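You operate a simulated robot arm through the tools that you are given. There is no shell and no other tool. Be economical: measure what you need, move in short steps, check, and stop when the job is done.

The job below is to be done with a simulated two-armed robot. You get a single attempt, and the scene is never put back.

Task
Put the teal photo tile on the cubby ledge away on the right end of the counter. Shut the scarf drawer. Open the right drawer of the mending bench, fetch the grey folded scarf and set it in the inside of the right mending drawer, then shut the drawer. Fetch the black flash battery and set it on the clear front of the round table. Put the glue refill labelled "firm" from the right end of the print cart on the cubby ledge. Open the green drawer, take the red top hat and put it in the wide bay of the green drawer and shut the drawer again. Any order will do. Set down upright: black flash battery.

It is judged by the outcome, as a careful person would: the job done as asked, and still so three seconds after it is handed in. It fails if anything else is knocked over, pushed out of place, dropped, spilled or broken.

Robot
Two 7-joint arms with two-finger grippers on one trunk, on a base that drives. Base frame: it is fixed to the floor where the robot stands at the start and does not move with it; the origin is under the middle of the robot, x ahead of it, y to its left, z up; the surface under the hand at the start is at about z = 0.8. Units: m, degrees, N and s.
The left shoulder is at the start at [0.025, 0.164, 1.332], the right one opposite. With the tool pointing down near the work surface each hand reaches from about 0.1 to 0.66 m from the robot's upright axis, wherever it stands, measured 20 degrees to its own side. Places, roughly: black flash battery [-1.25, 0, 1]; clear front of the round table (32x24 cm) [-3.26, -0.88, 0.72]; cubby ledge (52x20 cm) [0.48, -0.18, 0.8]; glue refill [-1.25, 0.5, 0.75]; green drawer [-4.8, 3, 0.7]; grey folded scarf [0.5, 0.5, 0.75]; inside of the right mending drawer [0.5, 3.1, 0.7]; red top hat (9x11x6 cm) [-1.5, 0.4, 0.9]; right drawer of the mending bench [0.5, 3, 0.7]; right end of the counter [-2.4, 3.1, 0.8]; scarf drawer [0.3, 0.3, 0.7]; teal photo tile [0.5, 0, 0.75]; wide bay of the green drawer [-4.7, 3, 0.6]. Payload 2.45 kg a hand.
Tool frame (each hand has its own): the origin (TCP) lies between the finger pads and is the grasp point; the fingertips stand 0.026 m ahead of it; z points along the fingers, y is the line along which they close. Largest opening 0.096 m; the body of the gripper starts 0.069 m behind the TCP.
Orientation is that of the tool frame in the base frame, as a unit quaternion [w, x, y, z]. With the fingers straight down and closing along the base's y, the tool's x points along the base's -x, its y along +y and its z along -z.

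Tools
- The arms move only by the tool jog_arm. It takes "left_increments", "right_increments" or both (then of equal length, played together; a hand with none holds still); each is a list of rows, each a list of 7 numbers: the gripper command, from -1 (fully open) to 1 (shut), values between in proportion, then the shift along the base's x, y, z in units of 200 mm (1.0 is 200 mm), then the turn, a rotation vector about the base's x, y, z in units of 90 degrees (1.0 is 90 degrees). In form: [[jaw, tx, ty, tz, rx, ry, rz], ...]. A call has 1 to 12 rows; each row is the pose to reach, as a shift and turn from the pose commanded when the call began. A call with a number of a shift or a turn outside -1 to 1 is refused whole. Each row takes 0.2 s and may step no farther than 0.05 m and 8.6 degrees from the row before; otherwise, or with a gripper value out of range, the whole call is refused. A pose out of reach is approached as far as the arm can. The call stops where the force on the tool passes 40 N (or 10 N more than at its start, if that is more) or the arm is blocked; 0.2 s more then pass. The fingers move at their own pace and stop on an object; they squeeze with about 36 N. The grip force told is the motor's: it shows also when the fingers shut on nothing. Time passes only in rows, and 0.2 s behind the last, so rows that repeat a pose let the fingers close. The reply holds the time, the measured pose of the TCP, the force on the tool along the base axes, the opening and the grip force, in the units named above and with some noise, with the torque about the TCP (base axes, N m) and any sound that the robot's microphone picked up, and new pictures: "pictures" is both (left out), scene, wrist or none (wrist: the cameras of the hands that moved).
- Cameras (640 x 400 px; columns grow to the right, rows downward): "scene" is now at [0.0437, 0.0212, 1.7823]; the picture's right is [0.28, -0.96, 0.00], its down [-0.90, -0.26, -0.36] and it looks along [0.34, 0.10, -0.93] (base axes); focal length 291 px, centre (320, 200). "left" rides on the left gripper at [0.082, -0.003, -0.098] in its tool frame; the picture's right is [0.04, 1.00, 0.00], its down [-0.73, 0.03, -0.68] and it looks along [-0.68, 0.03, 0.73] (tool axes); focal length 256 px, centre (320, 200). "right" rides on the right gripper at [0.082, 0.003, -0.098] in its tool frame; the picture's right is [-0.04, 1.00, 0.00], its down [-0.73, -0.03, -0.68] and it looks along [-0.68, -0.03, 0.73] (tool axes); focal length 256 px, centre (320, 200). There is no depth. A picture from a camera that has moved, and an enlarged one, comes with that camera's place and axes in the base frame and with its lens.
- slide_trunk(by): slides the trunk up (or, below 0, down) by that many m; the arms and the scene camera ride with it, the base frame stays. It gives what a move gives, with no picture.
- roll_base(legs): drives the robot by 1 to 6 legs, each [ahead, left, turn to the left] in m, m and degrees, along the robot's own axes; the way and the turn of a leg run together, so that a leg with both is an arc; at most 1.5 m and 180 degrees a leg. The arms and the cameras ride along, it lands a little off, and it stops where it bumps. It gives what a move gives, and a new picture of the scene camera.
- head_to(pan, tilt): turns the head with the scene camera to pan (to the left, within 120 degrees either way) and tilt (down, from -29 to 69), counted from straight ahead of the robot. It gives what a move gives, and a new picture of the scene camera.
- enlarge(camera, box): a new picture of the part [left, top, right, bottom] of that camera's present view, enlarged. No time passes.
- finish_job(): hands the job in; it is judged then, once.

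Go step by step. Nothing tells you exact positions but the pictures and the camera data: compare them with the known pose of the tool, close in by small moves and look again before you grip or let go. The budget is 217 turns and 260 pictures, counting those below and the enlarged ones. Unless the task says otherwise, let go and move clear before handing in.

The tools are called after ">>>" as a command line: name --argument value ..., lists and objects as JSON in quotes. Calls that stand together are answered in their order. jog_arm: Moves the arms, as the interface text tells. Its arguments: {"type":"object","properties":{"left_increments":{"type":"array","items":{"type":"array","items":{"type":"number"}}},"right_increments":{"type":"array","items":{"type":"array","items":{"type":"number"}}},"pictures":{"type":"string","enum":["both","scene","wrist","none"]}},"required":[]} The other tools are called the same way: slide_trunk (by) slides the trunk up or down; roll_base (legs) drives the base; head_to (pan, tilt) turns the head that bears the scene camera; enlarge (camera, box) takes an enlarged picture of a part of a camera's view; finish_job () hands the job in.

At the start:

```text
time: 0.0
left_position: [0.4379, 0.4081, 1.0718]
left_tcp_rot: [-0.001, 0.0, 1.0, -0.001]
left_ft_force: [0.4, -1.4, 0.7]
left_moment: [0.0, -0.02, 0.0]
left_width: 0.096
left_gripper_force: 0.0
right_position: [0.4525, -0.016, 1.0805]
right_tcp_rot: [-0.001, 0.0, 1.0, -0.001]
right_ft_force: [0.0, -0.9, 0.6]
right_moment: [0.0, -0.01, 0.0]
right_width: 0.0962
right_gripper_force: 0.0
trunk travel left (down, up): [-0.5, 0.067]
robot x, y, heading: [-0.0037, -0.0035, -0.1]
head pan, tilt: [16.1, 68.8]
```

scene: 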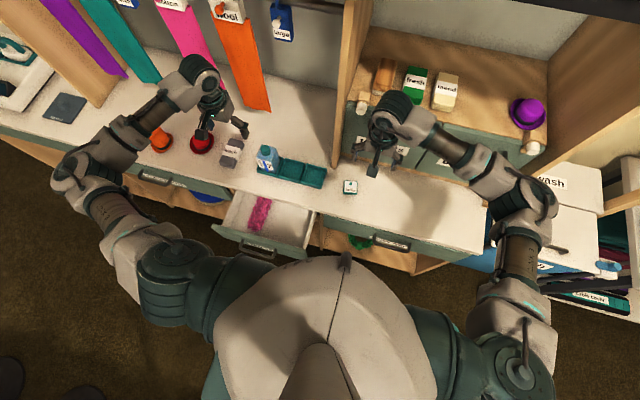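
right: 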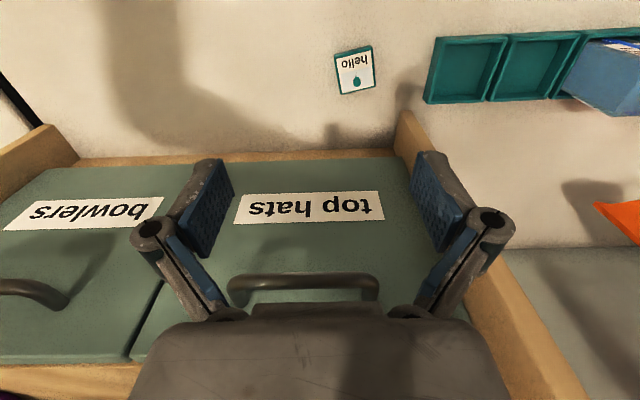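
left: 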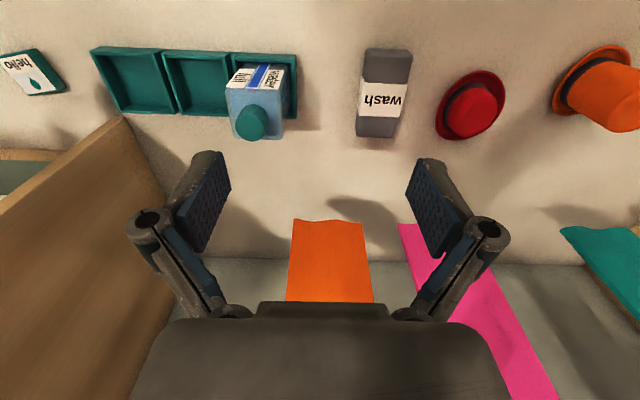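

I see a counter with hats, a tray and a small teal "hello" tile just right of centre, with an open drawer holding a pink scarf. I'll look closer and then pan around to map the room.

>>> enlarge --camera "scene" --box '[120, 100, 440, 300]'

>>> head_to --pan 60 --tilt 25

>>> head_to --pan 120 --tilt 20

>>> head_to --pan -110 --tilt 25

```text
2.00 times, centred on (280, 200) of scene
camera zoom: at [0.0437, 0.0212, 1.7823], right [0.28, -0.96, 0.0], down [-0.9, -0.26, -0.36], along [0.34, 0.1, -0.93], focal length 583 px, centre (400, 200)
```

zoom: 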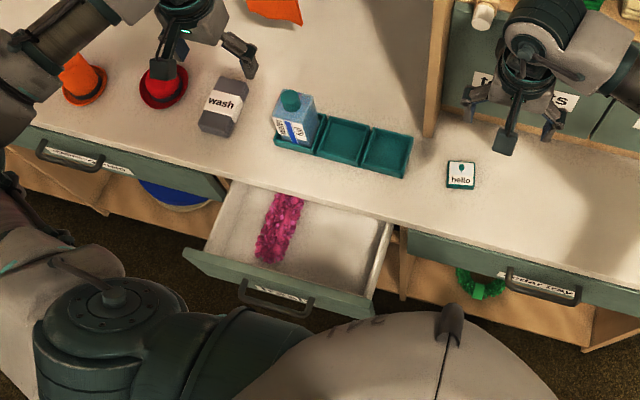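

```text
time: 1.1
left_position: [0.435, 0.4077, 1.0743]
left_tcp_rot: [0.002, 0.0, 1.0, -0.001]
left_ft_force: [0.1, 0.5, -0.6]
left_moment: [0.01, -0.01, 0.02]
left_width: 0.096
left_gripper_force: 0.1
right_position: [0.4491, -0.0182, 1.0811]
right_tcp_rot: [0.001, 0.001, 1.0, 0.001]
right_ft_force: [0.5, 0.2, 0.4]
right_moment: [-0.04, -0.02, -0.04]
right_width: 0.0961
right_gripper_force: 0.1
trunk travel left (down, up): [-0.5, 0.067]
robot x, y, heading: [-0.0007, 0.0008, 0.1]
head pan, tilt: [60.0, 25.0]
camera scene: at [0.0364, 0.0857, 1.8415], right [0.87, -0.5, 0.0], down [-0.22, -0.37, -0.9], along [0.45, 0.78, -0.43], focal length 291 px, centre (320, 200)
```

scene: 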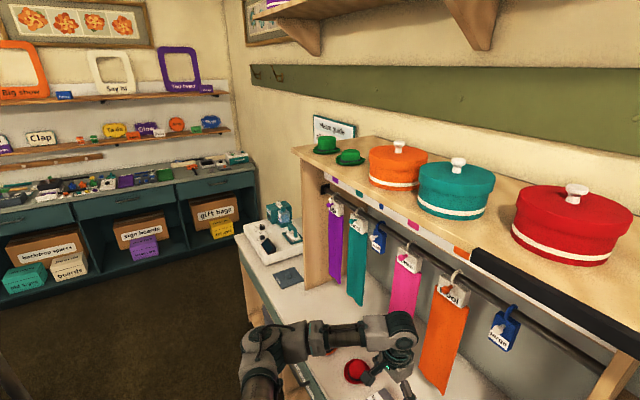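

```text
time: 2.4
left_position: [0.435, 0.4066, 1.0739]
left_tcp_rot: [0.001, 0.0, 1.0, 0.001]
left_ft_force: [-0.1, -0.2, -0.8]
left_moment: [0.0, 0.0, -0.04]
left_width: 0.096
left_gripper_force: 0.0
right_position: [0.4494, -0.0192, 1.0819]
right_tcp_rot: [0.0, 0.0, 1.0, 0.0]
right_ft_force: [-0.8, 0.2, 0.3]
right_moment: [0.02, 0.0, -0.01]
right_width: 0.096
right_gripper_force: 0.0
trunk travel left (down, up): [-0.5, 0.067]
robot x, y, heading: [-0.0036, 0.0031, -0.0]
head pan, tilt: [120.0, 20.0]
camera scene: at [-0.0564, 0.0867, 1.85], right [0.87, 0.5, 0.0], down [0.17, -0.3, -0.94], along [-0.47, 0.81, -0.34], focal length 291 px, centre (320, 200)
```

scene: 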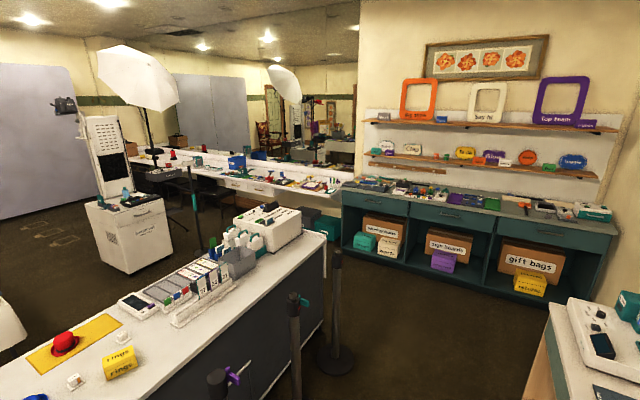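

```text
time: 5.7
left_position: [0.4342, 0.4081, 1.074]
left_tcp_rot: [0.001, 0.0, 1.0, 0.0]
left_ft_force: [-0.1, 0.2, -0.8]
left_moment: [0.04, -0.01, -0.01]
left_width: 0.096
left_gripper_force: 0.1
right_position: [0.4498, -0.0187, 1.0815]
right_tcp_rot: [0.0, 0.0, 1.0, 0.001]
right_ft_force: [0.5, 0.9, -0.2]
right_moment: [0.0, 0.0, 0.0]
right_width: 0.0959
right_gripper_force: 0.1
trunk travel left (down, up): [-0.5, 0.067]
robot x, y, heading: [-0.0028, 0.0002, 0.0]
head pan, tilt: [-110.0, 25.0]
camera scene: at [-0.0415, -0.0808, 1.8423], right [-0.94, 0.34, 0.0], down [0.14, 0.4, -0.91], along [-0.31, -0.85, -0.42], focal length 291 px, centre (320, 200)
```

scene: 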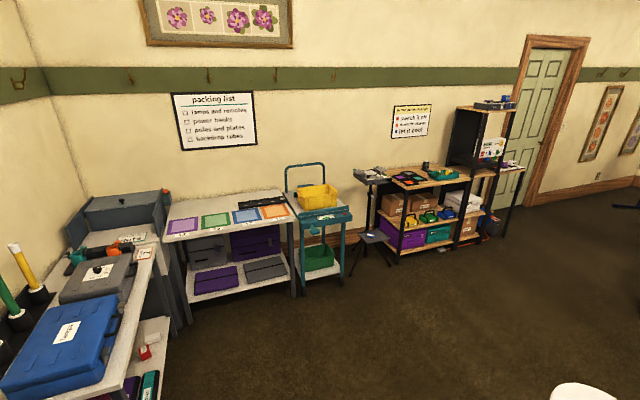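

The room has the print counter behind me, a teal mending bench to the left and a mirror counter beyond it. I'll look closely at the nearby objects and at the print counter.

>>> enlarge --camera "left" --box '[320, 20, 520, 145]'

>>> head_to --pan 60 --tilt 60

>>> enlarge --camera "scene" --box '[150, 60, 350, 185]'

>>> head_to --pan 120 --tilt 45

```text
3.20 times, centred on (420, 82) of left
camera zoom: at [0.3544, 0.4051, 1.1727], right [-0.04, 1.0, 0.0], down [0.73, 0.03, 0.68], along [0.68, 0.03, -0.73], focal length 819 px, centre (0, 576)
```

zoom: 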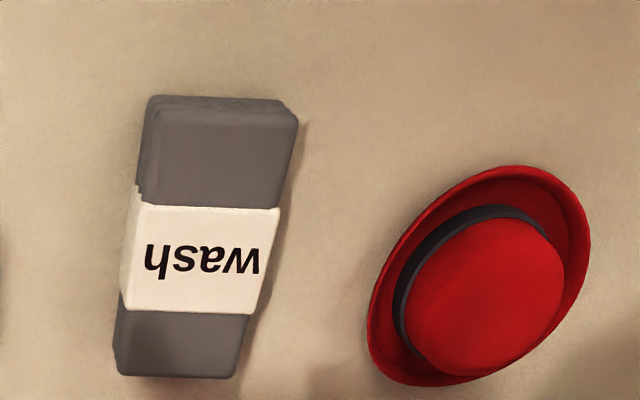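

```text
time: 8.3
left_position: [0.4363, 0.4071, 1.0743]
left_tcp_rot: [0.001, 0.0, 1.0, 0.001]
left_ft_force: [-0.1, 0.3, -0.5]
left_moment: [-0.02, -0.03, -0.01]
left_width: 0.0963
left_gripper_force: 0.2
right_position: [0.4495, -0.0184, 1.0811]
right_tcp_rot: [0.001, 0.0, 1.0, 0.0]
right_ft_force: [-0.5, -0.6, 0.0]
right_moment: [0.01, 0.0, -0.01]
right_width: 0.0958
right_gripper_force: 0.0
trunk travel left (down, up): [-0.5, 0.067]
robot x, y, heading: [0.0013, -0.0018, 0.1]
head pan, tilt: [60.0, 60.0]
camera scene: at [0.0233, 0.0636, 1.7917], right [0.87, -0.5, 0.0], down [-0.44, -0.75, -0.5], along [0.25, 0.43, -0.87], focal length 291 px, centre (320, 200)
```

scene: 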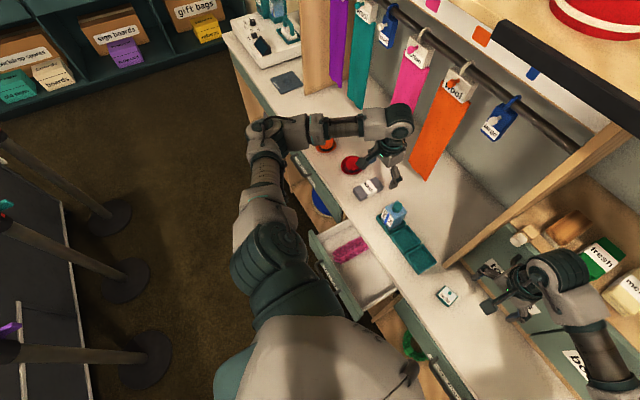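

```text
3.20 times, centred on (250, 122) of scene
camera zoom: at [0.0233, 0.0636, 1.7917], right [0.87, -0.5, 0.0], down [-0.44, -0.75, -0.5], along [0.25, 0.43, -0.87], focal length 932 px, centre (544, 448)
```

zoom: 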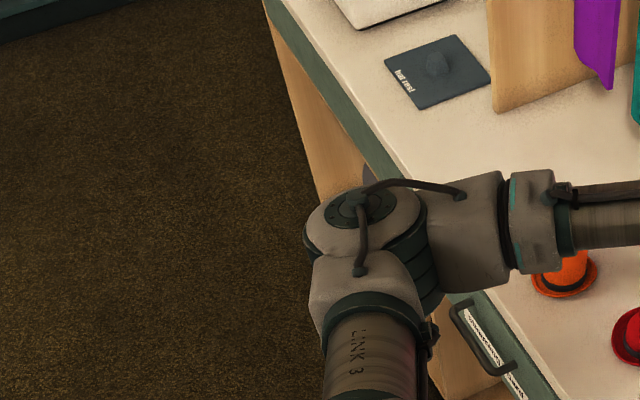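

```text
time: 9.6
left_position: [0.435, 0.4071, 1.0745]
left_tcp_rot: [0.001, 0.0, 1.0, -0.001]
left_ft_force: [0.2, -0.3, 0.5]
left_moment: [-0.03, -0.01, -0.02]
left_width: 0.0959
left_gripper_force: 0.1
right_position: [0.4502, -0.0178, 1.0811]
right_tcp_rot: [0.001, 0.0, 1.0, 0.001]
right_ft_force: [0.7, -0.7, -0.3]
right_moment: [0.0, -0.04, 0.03]
right_width: 0.096
right_gripper_force: 0.0
trunk travel left (down, up): [-0.5, 0.067]
robot x, y, heading: [-0.0005, 0.0044, 0.1]
head pan, tilt: [120.0, 45.0]
camera scene: at [-0.0507, 0.0764, 1.8114], right [0.87, 0.5, 0.0], down [0.35, -0.61, -0.71], along [-0.36, 0.61, -0.71], focal length 291 px, centre (320, 200)
```

scene: 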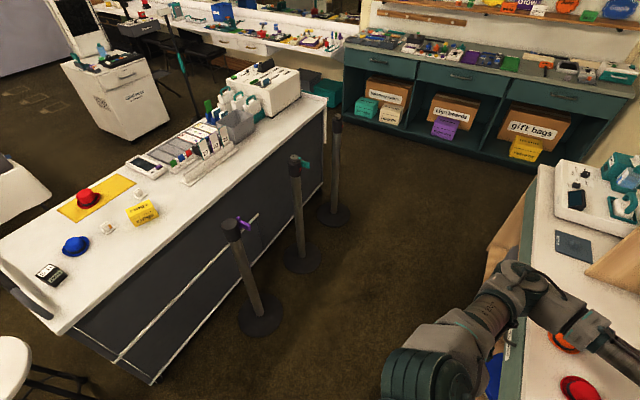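

The teal tile is at about [0.48, 0.03, 0.81], and the grey folded scarf with the "wash" band at about [0.5, 0.51, 0.81]. I'll move each hand over its object for a closer look.

>>> jog_arm --left_increments '[[-1, 0.07, 0.125, -0.1, 0, 0, 0], [-1, 0.14, 0.25, -0.22, 0, 0, 0], [-1, 0.21, 0.375, -0.34, 0, 0, 0], [-1, 0.27, 0.5, -0.46, 0, 0, 0], [-1, 0.27, 0.5, -0.46, 0, 0, 0]]' --right_increments '[[-1, 0.03, 0.05, -0.15, 0, 0, 0], [-1, 0.07, 0.12, -0.3, 0, 0, 0], [-1, 0.1, 0.18, -0.42, 0, 0, 0], [-1, 0.12, 0.24, -0.55, 0, 0, 0], [-1, 0.12, 0.24, -0.55, 0, 0, 0]]' --pictures "wrist"

>>> head_to --pan 16 --tilt 68

```text
time: 10.8
left_position: [0.4881, 0.5069, 0.9818]
left_tcp_rot: [0.001, 0.001, 1.0, 0.0]
left_ft_force: [0.5, 0.1, 0.2]
left_moment: [-0.03, 0.01, 0.0]
left_width: 0.0959
left_gripper_force: 0.0
right_position: [0.4735, 0.0308, 0.9717]
right_tcp_rot: [0.002, 0.0, 1.0, 0.001]
right_ft_force: [0.7, -0.6, 0.2]
right_moment: [-0.03, 0.01, -0.01]
right_width: 0.0959
right_gripper_force: 0.1
trunk travel left (down, up): [-0.5, 0.067]
robot x, y, heading: [0.0026, 0.0017, -0.1]
head pan, tilt: [120.0, 45.0]
camera right: at [0.3922, 0.0325, 1.069], right [0.04, 1.0, 0.0], down [0.73, -0.03, 0.68], along [0.68, -0.03, -0.73], focal length 256 px, centre (320, 200)
camera left: at [0.408, 0.5045, 1.0801], right [-0.04, 1.0, 0.0], down [0.73, 0.03, 0.68], along [0.68, 0.03, -0.73], focal length 256 px, centre (320, 200)
```

right: 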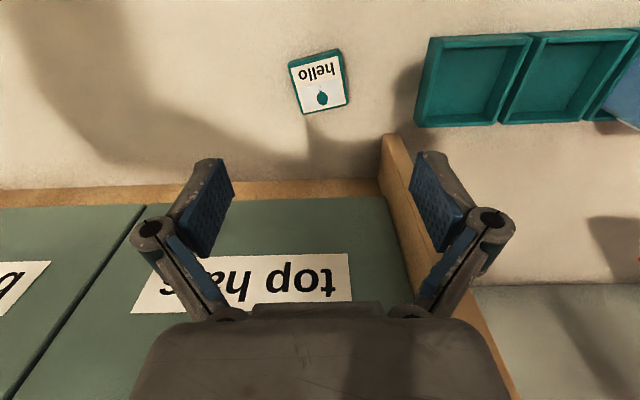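
left: 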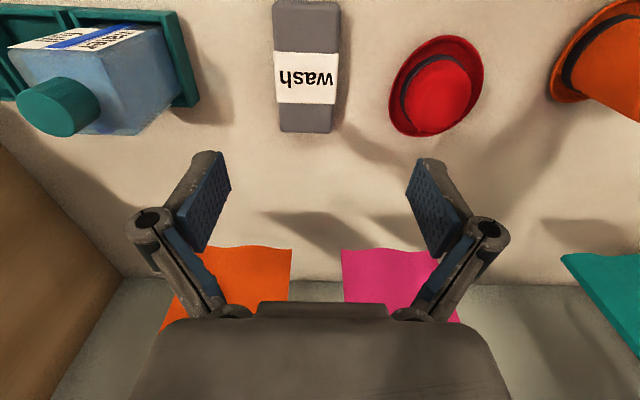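

```text
time: 12.6
left_position: [0.4887, 0.5069, 0.9808]
left_tcp_rot: [0.0, 0.0, 1.0, 0.0]
left_ft_force: [-0.3, 0.2, -0.1]
left_moment: [0.03, -0.03, 0.01]
left_width: 0.096
left_gripper_force: 0.0
right_position: [0.4737, 0.0301, 0.9717]
right_tcp_rot: [0.002, 0.0, 1.0, 0.001]
right_ft_force: [-0.1, 0.3, 0.6]
right_moment: [0.01, 0.0, -0.04]
right_width: 0.0961
right_gripper_force: 0.1
trunk travel left (down, up): [-0.5, 0.067]
robot x, y, heading: [0.0002, 0.0013, -0.0]
head pan, tilt: [16.0, 68.0]
camera scene: at [0.045, 0.0227, 1.783], right [0.28, -0.96, 0.0], down [-0.89, -0.26, -0.37], along [0.36, 0.1, -0.93], focal length 291 px, centre (320, 200)
```

scene: 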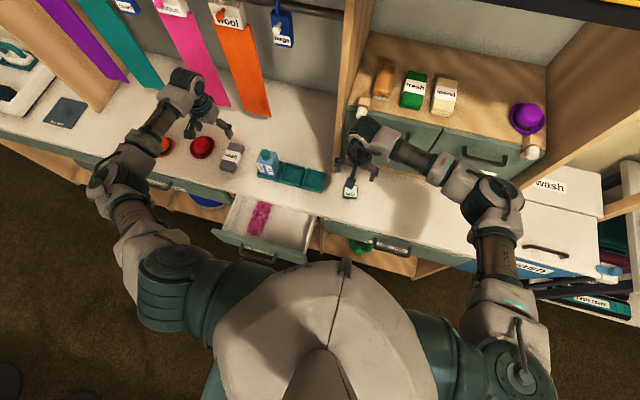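

The tile sits at about [0.478, 0.029], turned about 12° anticlockwise, and the scarf at about [0.487, 0.494] with no turn. I'll lower both hands most of the way and look again.

>>> jog_arm --left_increments '[[-1, 0, -0.03, -0.15, 0, 0, 0], [-1, 0, -0.065, -0.3, 0, 0, 0], [-1, 0, -0.065, -0.42, 0, 0, 0], [-1, 0, -0.065, -0.53, 0, 0, 0], [-1, 0, -0.065, -0.53, 0, 0, 0]]' --right_increments '[[-1, 0.02, -0.005, -0.15, 0, 0, 0.06], [-1, 0.02, -0.005, -0.3, 0, 0, 0.133], [-1, 0.02, -0.005, -0.4, 0, 0, 0.133], [-1, 0.02, -0.005, -0.48, 0, 0, 0.133], [-1, 0.02, -0.005, -0.48, 0, 0, 0.133]]' --pictures "wrist"

```text
time: 13.8
left_position: [0.4907, 0.4942, 0.8757]
left_tcp_rot: [0.001, 0.0, 1.0, 0.0]
left_ft_force: [-0.3, -0.8, 0.4]
left_moment: [-0.01, 0.02, 0.01]
left_width: 0.0959
left_gripper_force: 0.0
right_position: [0.4782, 0.0278, 0.8748]
right_tcp_rot: [0.001, -0.105, 0.995, 0.0]
right_ft_force: [-0.1, 0.5, -0.4]
right_moment: [-0.01, 0.02, 0.02]
right_width: 0.0961
right_gripper_force: 0.1
trunk travel left (down, up): [-0.5, 0.067]
robot x, y, heading: [0.0002, -0.0034, -0.1]
head pan, tilt: [16.0, 68.0]
camera right: at [0.398, 0.0142, 0.9723], right [-0.17, 0.99, 0.0], down [0.72, 0.12, 0.68], along [0.67, 0.12, -0.73], focal length 256 px, centre (320, 200)
camera left: at [0.4085, 0.4912, 0.9743], right [-0.04, 1.0, 0.0], down [0.73, 0.03, 0.68], along [0.68, 0.03, -0.73], focal length 256 px, centre (320, 200)
```

right: 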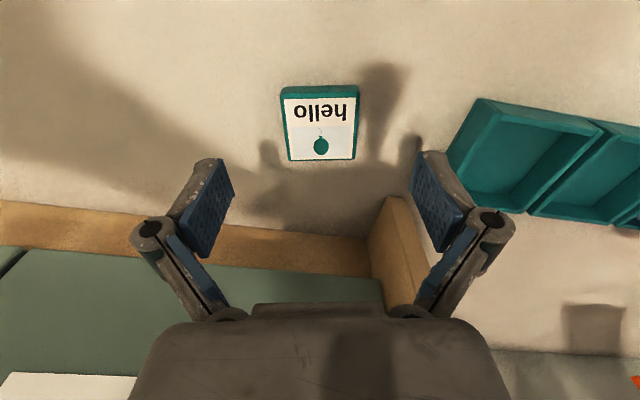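
left: 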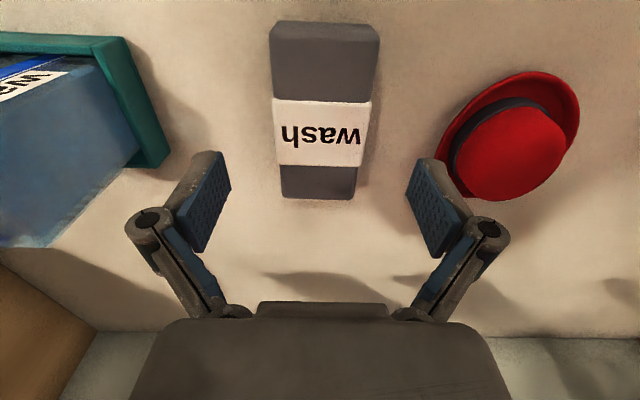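

Both hands are well centred. I'll lower them to grasp height with the jaws open, watching force.

>>> jog_arm --left_increments '[[-1, -0.03, 0, -0.1, 0, 0, 0], [-1, -0.03, 0, -0.18, 0, 0, 0], [-1, -0.03, 0, -0.225, 0, 0, 0], [-1, -0.03, 0, -0.225, 0, 0, 0]]' --right_increments '[[-1, -0.005, 0.003, -0.1, 0, 0, 0], [-1, -0.005, 0.003, -0.17, 0, 0, 0], [-1, -0.005, 0.003, -0.215, 0, 0, 0], [-1, -0.005, 0.003, -0.215, 0, 0, 0]]' --pictures "wrist"

```text
time: 14.8
left_position: [0.4839, 0.4955, 0.831]
left_tcp_rot: [0.001, 0.0, 1.0, 0.0]
left_ft_force: [0.1, 0.1, 1.0]
left_moment: [-0.02, -0.02, 0.03]
left_width: 0.0961
left_gripper_force: 0.1
right_position: [0.4776, 0.0287, 0.832]
right_tcp_rot: [0.0, -0.105, 0.995, 0.0]
right_ft_force: [0.1, 0.5, 0.2]
right_moment: [-0.02, 0.0, -0.01]
right_width: 0.0961
right_gripper_force: 0.1
trunk travel left (down, up): [-0.5, 0.067]
robot x, y, heading: [0.0006, -0.0036, -0.4]
head pan, tilt: [16.0, 68.0]
camera right: at [0.3973, 0.0151, 0.9297], right [-0.17, 0.99, 0.0], down [0.72, 0.12, 0.68], along [0.67, 0.11, -0.73], focal length 256 px, centre (320, 200)
camera left: at [0.4023, 0.4925, 0.9292], right [-0.04, 1.0, 0.0], down [0.73, 0.03, 0.68], along [0.68, 0.03, -0.73], focal length 256 px, centre (320, 200)
```

right: 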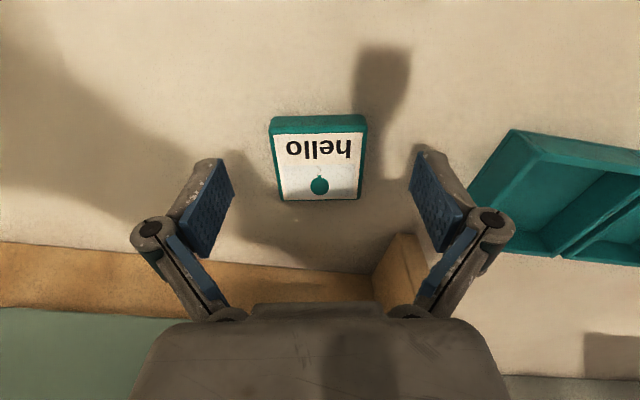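
left: 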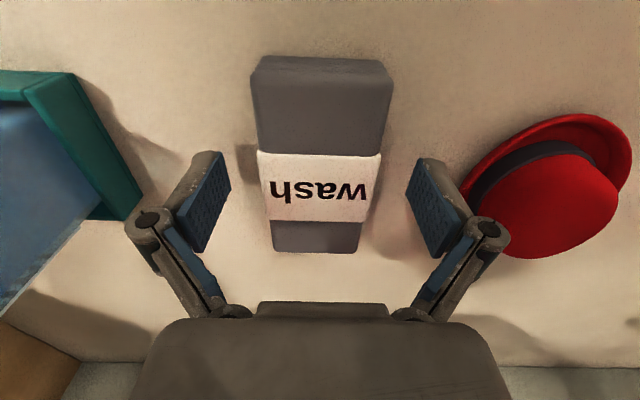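

Fingertips are just around the tile's top and beside the scarf. I'll go a touch lower and close both jaws.

>>> jog_arm --left_increments '[[-1, 0, 0, -0.02, 0, 0, 0], [0.0, 0, 0, -0.02, 0, 0, 0], [1, 0, 0, -0.02, 0, 0, 0], [1, 0, 0, -0.02, 0, 0, 0], [1, 0, 0, -0.02, 0, 0, 0]]' --right_increments '[[-1, 0, 0, -0.035, 0, 0, 0], [0.0, 0, 0, -0.035, 0, 0, 0], [1, 0, 0, -0.035, 0, 0, 0], [1, 0, 0, -0.035, 0, 0, 0], [1, 0, 0, -0.035, 0, 0, 0]]' --pictures "wrist"

```text
time: 16.0
left_position: [0.4836, 0.4952, 0.8262]
left_tcp_rot: [0.001, 0.0, 1.0, 0.0]
left_ft_force: [-0.3, -0.4, 2.7]
left_moment: [-0.06, -0.03, 0.04]
left_width: 0.0549
left_gripper_force: 35.9
right_position: [0.477, 0.0286, 0.8251]
right_tcp_rot: [0.001, -0.105, 0.995, 0.0]
right_ft_force: [0.1, 0.2, 3.8]
right_moment: [-0.04, 0.02, 0.0]
right_width: 0.049
right_gripper_force: 36.1
trunk travel left (down, up): [-0.5, 0.067]
robot x, y, heading: [0.0032, -0.0007, -0.0]
head pan, tilt: [16.0, 68.0]
camera right: at [0.3972, 0.0151, 0.923], right [-0.17, 0.99, 0.0], down [0.72, 0.12, 0.68], along [0.67, 0.12, -0.73], focal length 256 px, centre (320, 200)
camera left: at [0.4023, 0.4923, 0.9256], right [-0.04, 1.0, 0.0], down [0.73, 0.03, 0.68], along [0.68, 0.03, -0.73], focal length 256 px, centre (320, 200)
```

right: 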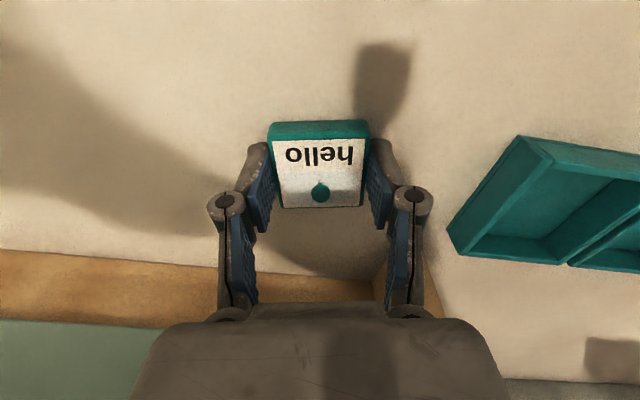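
left: 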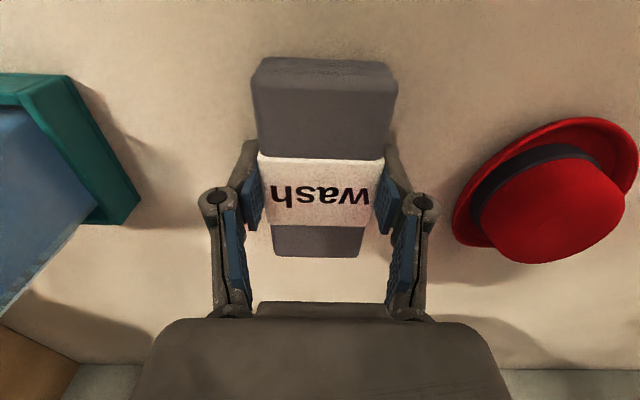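

Both the tile and the scarf are gripped. I'll lift them and tuck them in before backing up.

>>> jog_arm --left_increments '[[1, 0, 0, 0.15, 0, 0, 0], [1, 0, 0, 0.35, 0, 0, 0], [1, 0, 0, 0.6, 0, 0, 0], [1, 0, 0, 0.85, 0, 0, 0], [1, -0.2, -0.1, 1.0, 0, 0, 0], [1, -0.4, -0.2, 1.0, 0, 0, 0], [1, -0.5, -0.3, 1.0, 0, 0, 0]]' --right_increments '[[1, 0, 0, 0.15, 0, 0, 0], [1, 0, 0, 0.35, 0, 0, 0], [1, 0, 0, 0.6, 0, 0, 0], [1, 0, 0, 0.85, 0, 0, -0.05], [1, -0.2, -0.2, 1.0, 0, 0, -0.1], [1, -0.4, -0.4, 1.0, 0, 0, -0.133], [1, -0.5, -0.5, 1.0, 0, 0, -0.133]]' --pictures "wrist"

>>> roll_base --legs '[[-0.35, 0, 0]]'

```text
refused: row 5 steps farther than a row can; nothing moved
```

```text
time: 18.3
left_position: [0.1314, 0.4935, 0.8269]
left_tcp_rot: [0.001, 0.001, 1.0, 0.0]
left_ft_force: [0.7, 0.9, -0.4]
left_moment: [0.01, 0.0, 0.0]
left_width: 0.0548
left_gripper_force: 35.9
right_position: [0.1236, 0.0281, 0.8254]
right_tcp_rot: [0.0, -0.103, 0.995, 0.001]
right_ft_force: [0.4, -0.5, -0.4]
right_moment: [-0.01, 0.0, 0.0]
right_width: 0.0489
right_gripper_force: 35.8
trunk travel left (down, up): [-0.5, 0.067]
robot x, y, heading: [-0.3515, -0.001, -0.1]
head pan, tilt: [16.0, 68.0]
camera scene: at [-0.3063, 0.0224, 1.7829], right [0.27, -0.96, 0.0], down [-0.89, -0.26, -0.37], along [0.36, 0.1, -0.93], focal length 291 px, centre (320, 200)
```

scene: 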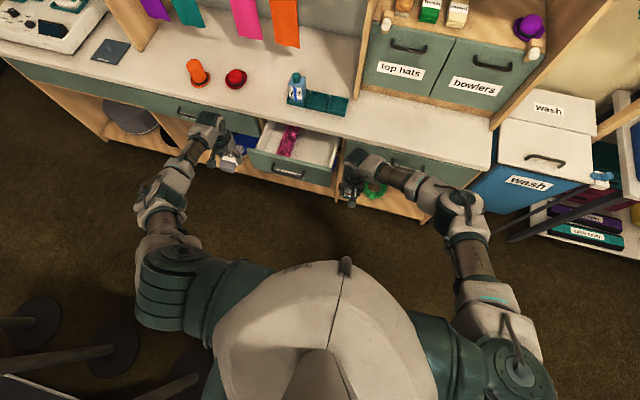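

That batch was risky: the lift was refused, so the base backed up at table height. Nothing looks disturbed and both items are still held. I'll lift and tuck them now.

>>> jog_arm --left_increments '[[1, 0, 0, 0.2, 0, 0, 0], [1, 0, 0, 0.4, 0, 0, 0], [1, 0, 0, 0.6, 0, 0, 0], [1, 0, 0, 0.8, 0, 0, 0], [1, -0.1, -0.05, 0.95, 0, 0, 0], [1, -0.25, -0.15, 1.0, 0, 0, 0], [1, -0.4, -0.25, 1.0, 0, 0, 0]]' --right_increments '[[1, 0, 0, 0.2, 0, 0, 0], [1, 0, 0, 0.4, 0, 0, 0], [1, 0, 0, 0.6, 0, 0, 0], [1, 0, 0, 0.8, 0, 0, -0.05], [1, -0.1, -0.1, 0.95, 0, 0, -0.1], [1, -0.25, -0.25, 1.0, 0, 0, -0.133], [1, -0.4, -0.4, 1.0, 0, 0, -0.133]]' --pictures "wrist"

>>> head_to --pan 90 --tilt 30

```text
time: 19.9
left_position: [0.0462, 0.4408, 1.0306]
left_tcp_rot: [0.003, 0.002, 1.0, 0.003]
left_ft_force: [-0.8, -0.9, -0.1]
left_moment: [0.02, -0.03, 0.02]
left_width: 0.055
left_gripper_force: 35.5
right_position: [0.041, -0.0541, 1.0273]
right_tcp_rot: [0.004, 0.001, 1.0, 0.002]
right_ft_force: [0.5, -0.6, -0.5]
right_moment: [0.01, -0.01, -0.04]
right_width: 0.049
right_gripper_force: 35.9
trunk travel left (down, up): [-0.5, 0.067]
robot x, y, heading: [-0.3542, 0.0029, -0.1]
head pan, tilt: [16.0, 68.0]
camera right: at [-0.0414, -0.0517, 1.1246], right [0.04, 1.0, 0.0], down [0.73, -0.03, 0.68], along [0.68, -0.03, -0.73], focal length 256 px, centre (320, 200)
camera left: at [-0.0344, 0.4384, 1.1285], right [-0.04, 1.0, 0.0], down [0.73, 0.03, 0.68], along [0.68, 0.03, -0.73], focal length 256 px, centre (320, 200)
```

right: 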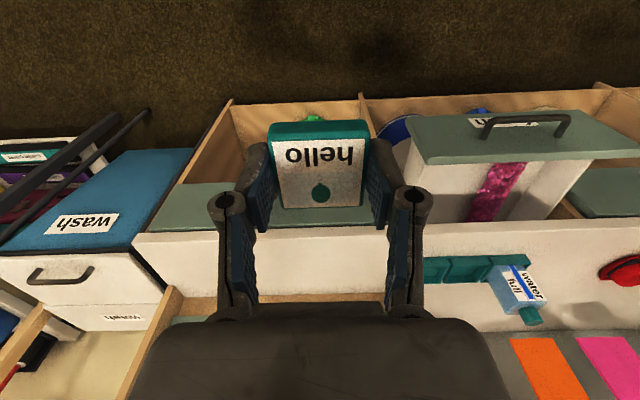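
left: 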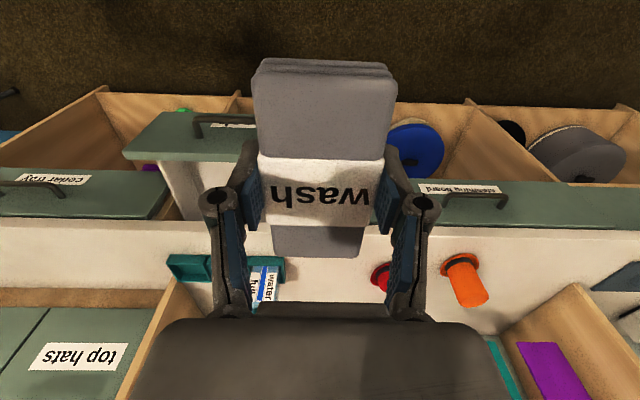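

```text
time: 21.3
left_position: [0.0487, 0.4444, 1.0288]
left_tcp_rot: [0.001, 0.001, 1.0, 0.001]
left_ft_force: [0.6, -0.2, -0.9]
left_moment: [0.0, -0.02, 0.01]
left_width: 0.055
left_gripper_force: 35.8
right_position: [0.0418, -0.0512, 1.0271]
right_tcp_rot: [0.002, 0.001, 1.0, 0.001]
right_ft_force: [0.5, 0.5, 0.6]
right_moment: [0.01, -0.02, 0.0]
right_width: 0.049
right_gripper_force: 35.6
trunk travel left (down, up): [-0.5, 0.067]
robot x, y, heading: [-0.3541, 0.0029, -0.0]
head pan, tilt: [90.0, 30.0]
camera scene: at [-0.3639, 0.0969, 1.8337], right [1.0, 0.0, 0.0], down [0.0, -0.5, -0.86], along [0.0, 0.86, -0.5], focal length 291 px, centre (320, 200)
```

scene: 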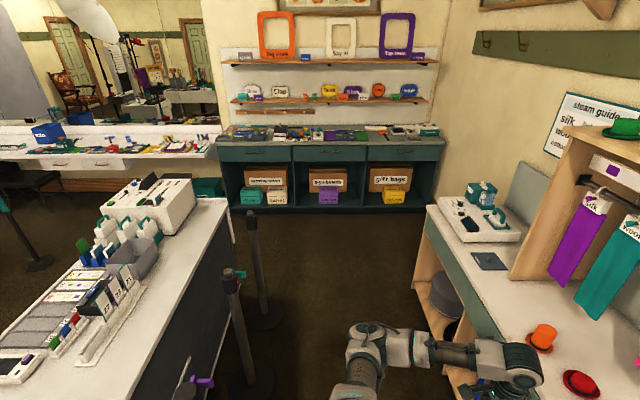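

The mending bench front is at about y = 3.0 with its right drawer at x ≈ 0.6, and the mirror counter is beyond to the left. I'll raise the trunk, turn left and drive up the aisle between the posts and the counter.

>>> slide_trunk --by 0.06

>>> roll_base --legs '[[0.12, 0, 0], [0, 0, 90], [0.7, 0, 0]]'

>>> head_to --pan 0 --tilt 30

```text
time: 22.3
left_position: [0.0484, 0.4442, 1.0886]
left_tcp_rot: [0.001, 0.0, 1.0, 0.001]
left_ft_force: [0.0, -0.1, -1.5]
left_moment: [0.0, -0.03, 0.0]
left_width: 0.0548
left_gripper_force: 35.8
right_position: [0.0402, -0.0525, 1.0866]
right_tcp_rot: [0.003, 0.0, 1.0, 0.001]
right_ft_force: [-0.6, 0.0, -0.4]
right_moment: [0.02, 0.0, 0.01]
right_width: 0.0487
right_gripper_force: 35.9
trunk travel left (down, up): [-0.56, 0.007]
robot x, y, heading: [-0.3547, 0.0003, 0.1]
head pan, tilt: [90.0, 30.0]
```

```text
time: 30.8
left_position: [-0.6677, 1.1105, 1.0898]
left_tcp_rot: [0.002, -0.703, 0.711, 0.002]
left_ft_force: [0.1, -0.2, -0.1]
left_moment: [0.0, -0.02, -0.02]
left_width: 0.055
left_gripper_force: 36.0
right_position: [-0.1722, 1.0985, 1.0875]
right_tcp_rot: [0.003, -0.703, 0.711, 0.003]
right_ft_force: [0.3, 0.5, -0.7]
right_moment: [-0.02, -0.05, -0.02]
right_width: 0.0489
right_gripper_force: 36.2
trunk travel left (down, up): [-0.56, 0.007]
robot x, y, heading: [-0.23, 0.7057, 89.5]
head pan, tilt: [90.0, 30.0]
camera scene: at [-0.3217, 0.6917, 1.8935], right [0.01, 1.0, 0.0], down [0.5, -0.01, -0.86], along [-0.86, 0.01, -0.5], focal length 291 px, centre (320, 200)
```

scene: 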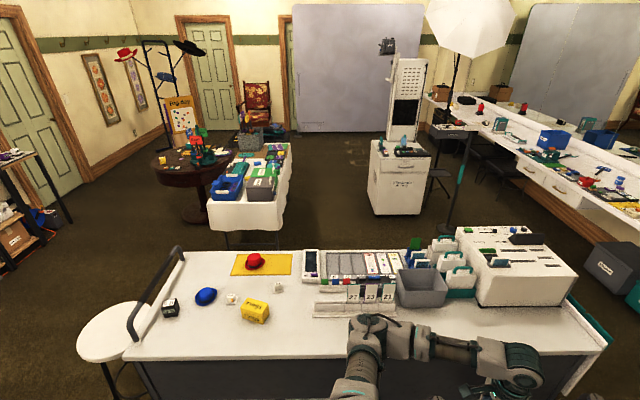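

```text
time: 32.5
left_position: [-0.6651, 1.1098, 1.0914]
left_tcp_rot: [0.002, -0.703, 0.711, 0.003]
left_ft_force: [0.6, -0.2, -1.2]
left_moment: [-0.02, 0.0, 0.01]
left_width: 0.0549
left_gripper_force: 36.0
right_position: [-0.1713, 1.0976, 1.0877]
right_tcp_rot: [0.002, -0.703, 0.711, 0.002]
right_ft_force: [-0.2, -0.6, -0.9]
right_moment: [0.0, 0.0, -0.03]
right_width: 0.0489
right_gripper_force: 35.7
trunk travel left (down, up): [-0.56, 0.007]
robot x, y, heading: [-0.2261, 0.7041, 89.1]
head pan, tilt: [0.0, 30.0]
camera scene: at [-0.2288, 0.7833, 1.8935], right [1.0, -0.01, 0.0], down [0.0, -0.5, -0.86], along [0.01, 0.86, -0.5], focal length 291 px, centre (320, 200)
```

scene: 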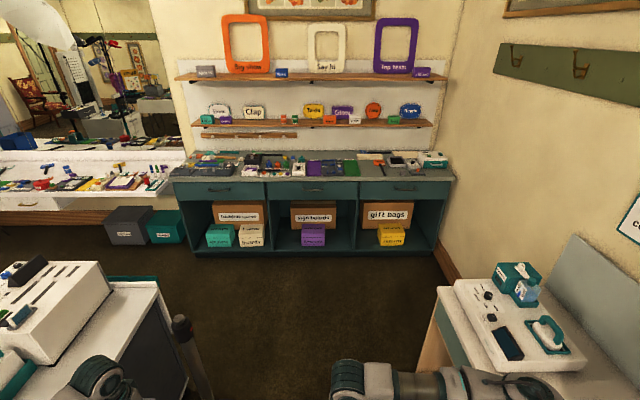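

The aisle ahead is clear, and I can see the print cart with the red hat, black battery and small white items. I'll drive on up to the passage, then left toward the mirror counter.

>>> roll_base --legs '[[0.3, -0.06, 1], [1.1, 0, 0]]'

>>> head_to --pan 60 --tilt 35

```text
time: 39.8
left_position: [-0.6182, 2.4935, 1.0903]
left_tcp_rot: [-0.001, 0.707, -0.707, -0.004]
left_ft_force: [0.2, 0.2, -0.2]
left_moment: [0.0, 0.0, 0.02]
left_width: 0.0549
left_gripper_force: 36.2
right_position: [-0.1215, 2.4901, 1.0885]
right_tcp_rot: [-0.003, 0.709, -0.705, -0.004]
right_ft_force: [-0.3, -0.7, -0.3]
right_moment: [0.0, -0.02, 0.02]
right_width: 0.0489
right_gripper_force: 35.7
trunk travel left (down, up): [-0.56, 0.007]
robot x, y, heading: [-0.1753, 2.0989, 90.2]
head pan, tilt: [0.0, 30.0]
camera scene: at [-0.1787, 2.1736, 1.8936], right [1.0, 0.0, 0.0], down [0.01, -0.5, -0.86], along [0.0, 0.86, -0.5], focal length 291 px, centre (320, 200)
```

scene: 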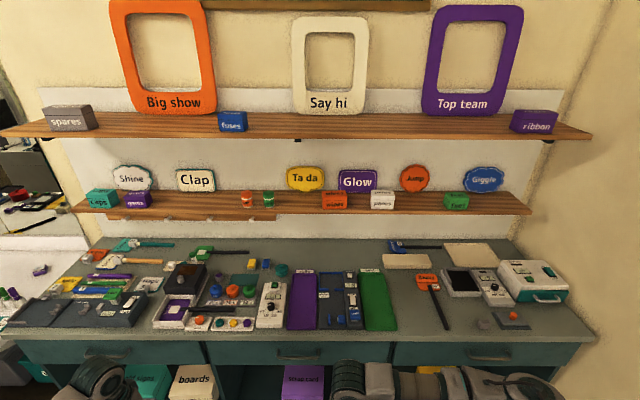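

```text
time: 41.0
left_position: [-0.6115, 2.4916, 1.0937]
left_tcp_rot: [-0.001, 0.708, -0.706, -0.005]
left_ft_force: [0.4, 0.3, -1.2]
left_moment: [-0.02, 0.01, -0.02]
left_width: 0.0551
left_gripper_force: 36.0
right_position: [-0.1158, 2.4882, 1.0892]
right_tcp_rot: [0.0, 0.709, -0.706, -0.005]
right_ft_force: [0.0, -0.1, 0.0]
right_moment: [0.0, -0.02, -0.01]
right_width: 0.0487
right_gripper_force: 36.3
trunk travel left (down, up): [-0.56, 0.007]
robot x, y, heading: [-0.1711, 2.0995, 90.6]
head pan, tilt: [60.0, 35.0]
camera scene: at [-0.2481, 2.1283, 1.8858], right [0.5, 0.87, 0.0], down [0.5, -0.29, -0.82], along [-0.71, 0.41, -0.58], focal length 291 px, centre (320, 200)
```

scene: 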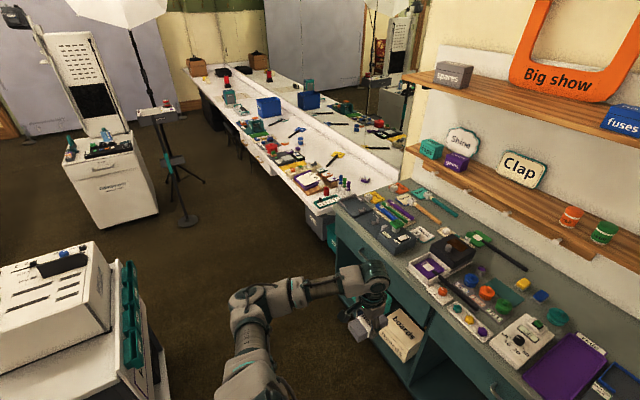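

The mirror counter starts just left of the bench. I'll strafe left along the passage to reach its right end.

>>> roll_base --legs '[[0.08, 0.5, 0], [0, 1.2, 0]]'

>>> head_to --pan 10 --tilt 40

```text
time: 49.7
left_position: [-2.3098, 2.5472, 1.0934]
left_tcp_rot: [-0.001, 0.714, -0.7, -0.005]
left_ft_force: [0.0, 0.1, -0.8]
left_moment: [-0.02, -0.01, -0.01]
left_width: 0.0548
left_gripper_force: 35.7
right_position: [-1.8151, 2.5517, 1.089]
right_tcp_rot: [0.0, 0.715, -0.699, -0.006]
right_ft_force: [0.6, 0.1, -1.2]
right_moment: [0.03, -0.01, 0.01]
right_width: 0.049
right_gripper_force: 36.4
trunk travel left (down, up): [-0.56, 0.007]
robot x, y, heading: [-1.8604, 2.1623, 91.2]
head pan, tilt: [60.0, 35.0]
camera scene: at [-1.9468, 2.1886, 1.8855], right [0.48, 0.88, 0.0], down [0.51, -0.28, -0.82], along [-0.72, 0.39, -0.58], focal length 291 px, centre (320, 200)
```

scene: 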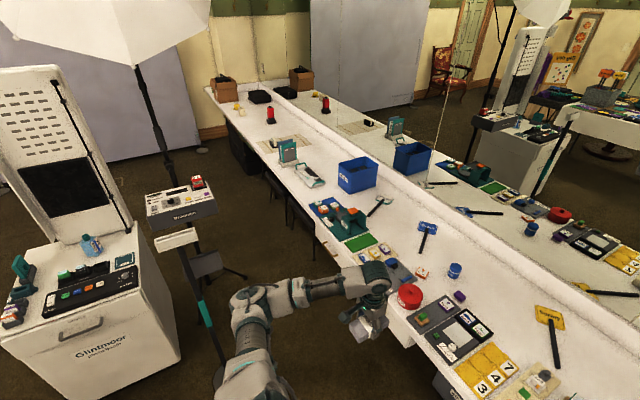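

```text
time: 50.8
left_position: [-2.2996, 2.5446, 1.0976]
left_tcp_rot: [0.002, 0.714, -0.7, -0.009]
left_ft_force: [0.1, 0.4, -2.3]
left_moment: [-0.03, 0.0, 0.0]
left_width: 0.055
left_gripper_force: 36.5
right_position: [-1.8037, 2.548, 1.0884]
right_tcp_rot: [0.002, 0.715, -0.699, -0.01]
right_ft_force: [0.9, 0.0, -0.2]
right_moment: [0.0, 0.0, 0.02]
right_width: 0.049
right_gripper_force: 36.2
trunk travel left (down, up): [-0.56, 0.007]
robot x, y, heading: [-1.8614, 2.1579, 91.2]
head pan, tilt: [10.0, 40.0]
camera scene: at [-1.8719, 2.2298, 1.8782], right [0.98, 0.2, 0.0], down [0.12, -0.63, -0.76], along [-0.15, 0.75, -0.64], focal length 291 px, centre (320, 200)
```

scene: 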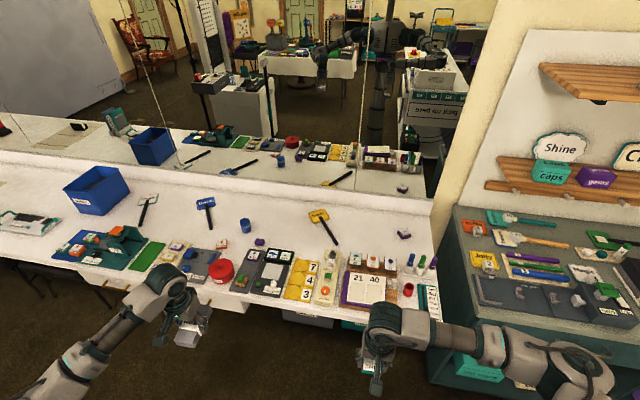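

I'm in front of the counter, which is cluttered along the front edge. I'll enlarge to find where the right end is clear and how it's marked.

>>> enlarge --camera "scene" --box '[20, 160, 240, 298]'

>>> enlarge --camera "scene" --box '[220, 180, 440, 318]'

```text
2.90 times, centred on (130, 229) of scene
camera zoom: at [-1.8719, 2.2298, 1.8782], right [0.98, 0.2, 0.0], down [0.12, -0.63, -0.76], along [-0.15, 0.75, -0.64], focal length 844 px, centre (871, 116)
```

zoom: 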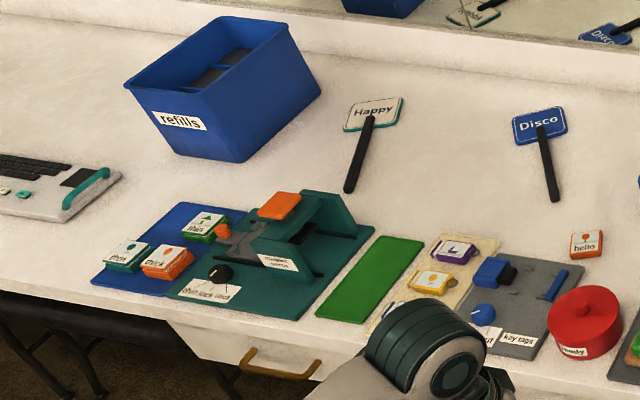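

```text
2.90 times, centred on (330, 249) of scene
camera zoom: at [-1.8719, 2.2298, 1.8782], right [0.98, 0.2, 0.0], down [0.12, -0.63, -0.76], along [-0.15, 0.75, -0.64], focal length 844 px, centre (291, 58)
```

zoom: 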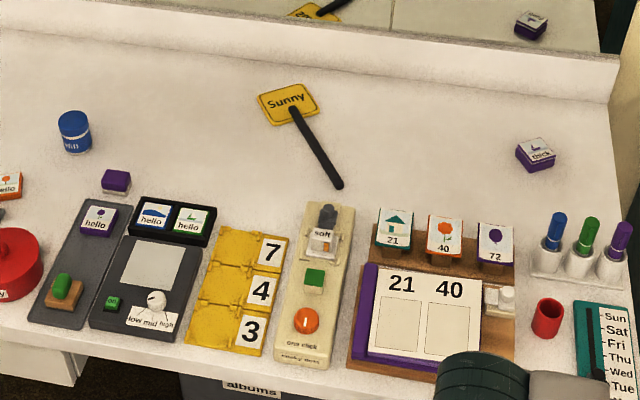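

The clear spot beside the "Sunny" sign, around [-2.24, 3.18], fits the "right end" hint and is free of clutter. I'll shift left and check the floor under the counter before closing in.

>>> roll_base --legs '[[0.1, 0.42, -1.2]]'

>>> head_to --pan 0 --tilt 60

```text
time: 53.5
left_position: [-2.719, 2.65, 1.098]
left_tcp_rot: [-0.003, -0.707, 0.707, 0.008]
left_ft_force: [0.5, 0.1, -0.4]
left_moment: [-0.04, 0.04, 0.0]
left_width: 0.055
left_gripper_force: 35.3
right_position: [-2.2237, 2.6442, 1.0897]
right_tcp_rot: [0.0, 0.707, -0.707, -0.009]
right_ft_force: [-0.2, 0.3, -1.1]
right_moment: [0.0, -0.01, -0.02]
right_width: 0.0492
right_gripper_force: 36.2
trunk travel left (down, up): [-0.56, 0.007]
robot x, y, heading: [-2.2867, 2.2541, 89.7]
head pan, tilt: [10.0, 40.0]
camera scene: at [-2.2984, 2.3256, 1.8783], right [0.99, 0.17, 0.0], down [0.11, -0.64, -0.76], along [-0.13, 0.75, -0.64], focal length 291 px, centre (320, 200)
```

scene: 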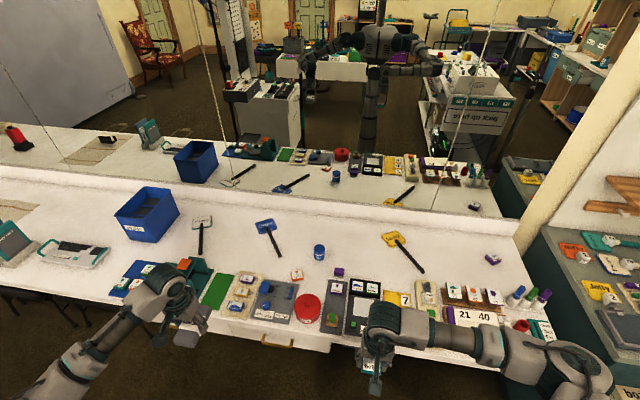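

```text
time: 54.3
left_position: [-2.7212, 2.6487, 1.0977]
left_tcp_rot: [0.0, -0.706, 0.708, 0.009]
left_ft_force: [0.6, 0.6, -0.7]
left_moment: [-0.04, 0.0, 0.0]
left_width: 0.0548
left_gripper_force: 35.9
right_position: [-2.2247, 2.641, 1.0918]
right_tcp_rot: [-0.001, 0.707, -0.707, -0.01]
right_ft_force: [0.3, 0.2, 0.1]
right_moment: [-0.01, 0.04, 0.01]
right_width: 0.0488
right_gripper_force: 36.0
trunk travel left (down, up): [-0.56, 0.007]
robot x, y, heading: [-2.2866, 2.2557, 89.7]
head pan, tilt: [0.0, 60.0]
camera scene: at [-2.2876, 2.3093, 1.8516], right [1.0, 0.0, 0.0], down [0.0, -0.87, -0.5], along [0.0, 0.5, -0.87], focal length 291 px, centre (320, 200)
```

scene: 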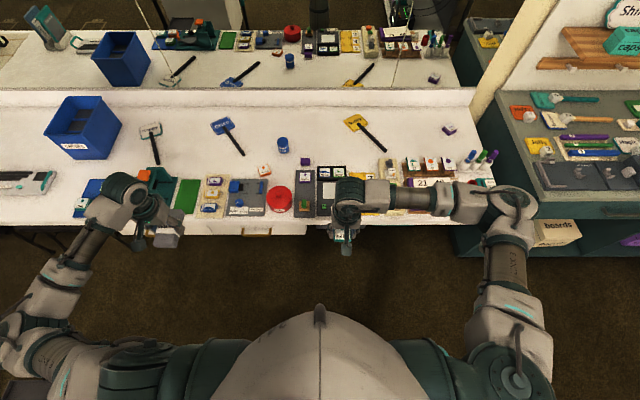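

The floor ahead is clear and the spot around [-2.25, 3.17] is free. I'll close in toward the counter.

>>> roll_base --legs '[[0.29, 0.06, 0]]'

```text
time: 56.4
left_position: [-2.7804, 2.9393, 1.0994]
left_tcp_rot: [0.0, 0.707, -0.707, -0.01]
left_ft_force: [-0.3, -0.5, -0.5]
left_moment: [-0.04, 0.0, 0.01]
left_width: 0.0553
left_gripper_force: 36.2
right_position: [-2.2851, 2.9332, 1.0924]
right_tcp_rot: [0.0, 0.707, -0.707, -0.011]
right_ft_force: [0.5, -0.2, -0.3]
right_moment: [-0.02, -0.02, 0.02]
right_width: 0.049
right_gripper_force: 36.0
trunk travel left (down, up): [-0.56, 0.007]
robot x, y, heading: [-2.3488, 2.5484, 90.1]
head pan, tilt: [0.0, 60.0]
camera scene: at [-2.3471, 2.5981, 1.8516], right [1.0, 0.0, 0.0], down [0.0, -0.87, -0.5], along [0.0, 0.5, -0.87], focal length 291 px, centre (320, 200)
```

scene: 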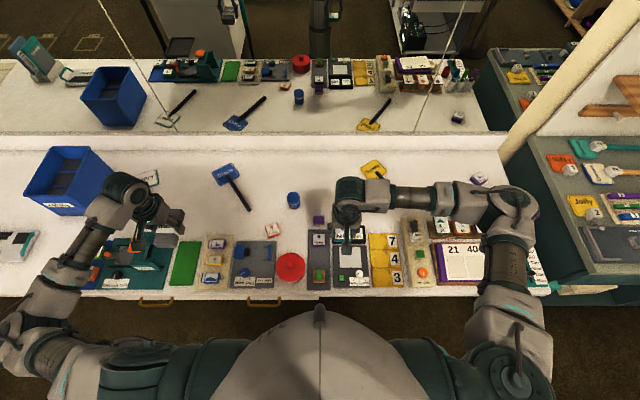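

I'll reach the right hand out over the spot and check with the wrist camera.

>>> jog_arm --right_increments '[[1, 0.04, 0.2, 0, 0, 0, 0], [1, 0.08, 0.4, -0.05, 0, 0, 0], [1, 0.12, 0.6, -0.1, 0, 0, 0], [1, 0.16, 0.8, -0.15, 0, 0, 0], [1, 0.18, 1.0, -0.2, 0, 0, 0], [1, 0.18, 1.0, -0.42, 0, 0, 0], [1, 0.18, 1.0, -0.62, 0, 0, 0], [1, 0.18, 1.0, -0.62, 0, 0, 0]]'

```text
time: 58.2
left_position: [-2.7803, 2.9386, 1.0991]
left_tcp_rot: [0.0, -0.707, 0.707, 0.01]
left_ft_force: [0.7, -0.1, -1.1]
left_moment: [0.01, -0.02, 0.02]
left_width: 0.0549
left_gripper_force: 35.9
right_position: [-2.25, 3.1321, 0.9664]
right_tcp_rot: [-0.001, 0.708, -0.707, -0.01]
right_ft_force: [-0.1, 0.7, -0.4]
right_moment: [0.02, -0.02, 0.0]
right_width: 0.0487
right_gripper_force: 36.2
trunk travel left (down, up): [-0.56, 0.007]
robot x, y, heading: [-2.3486, 2.5496, 90.0]
head pan, tilt: [0.0, 60.0]
camera scene: at [-2.351, 2.6032, 1.8515], right [1.0, 0.0, 0.0], down [0.0, -0.87, -0.5], along [0.0, 0.5, -0.87], focal length 291 px, centre (320, 200)
camera right: at [-2.2506, 3.0494, 1.0627], right [-1.0, 0.04, 0.01], down [0.04, 0.72, 0.69], along [0.02, 0.69, -0.72], focal length 256 px, centre (320, 200)
```

scene: 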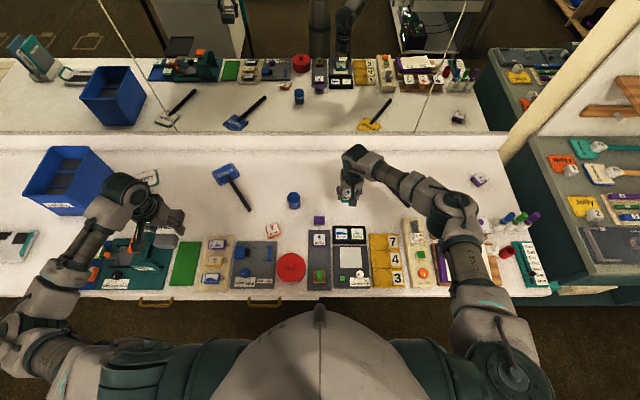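
right: 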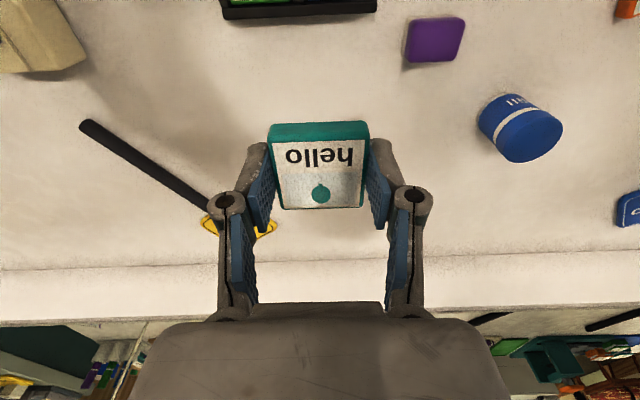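

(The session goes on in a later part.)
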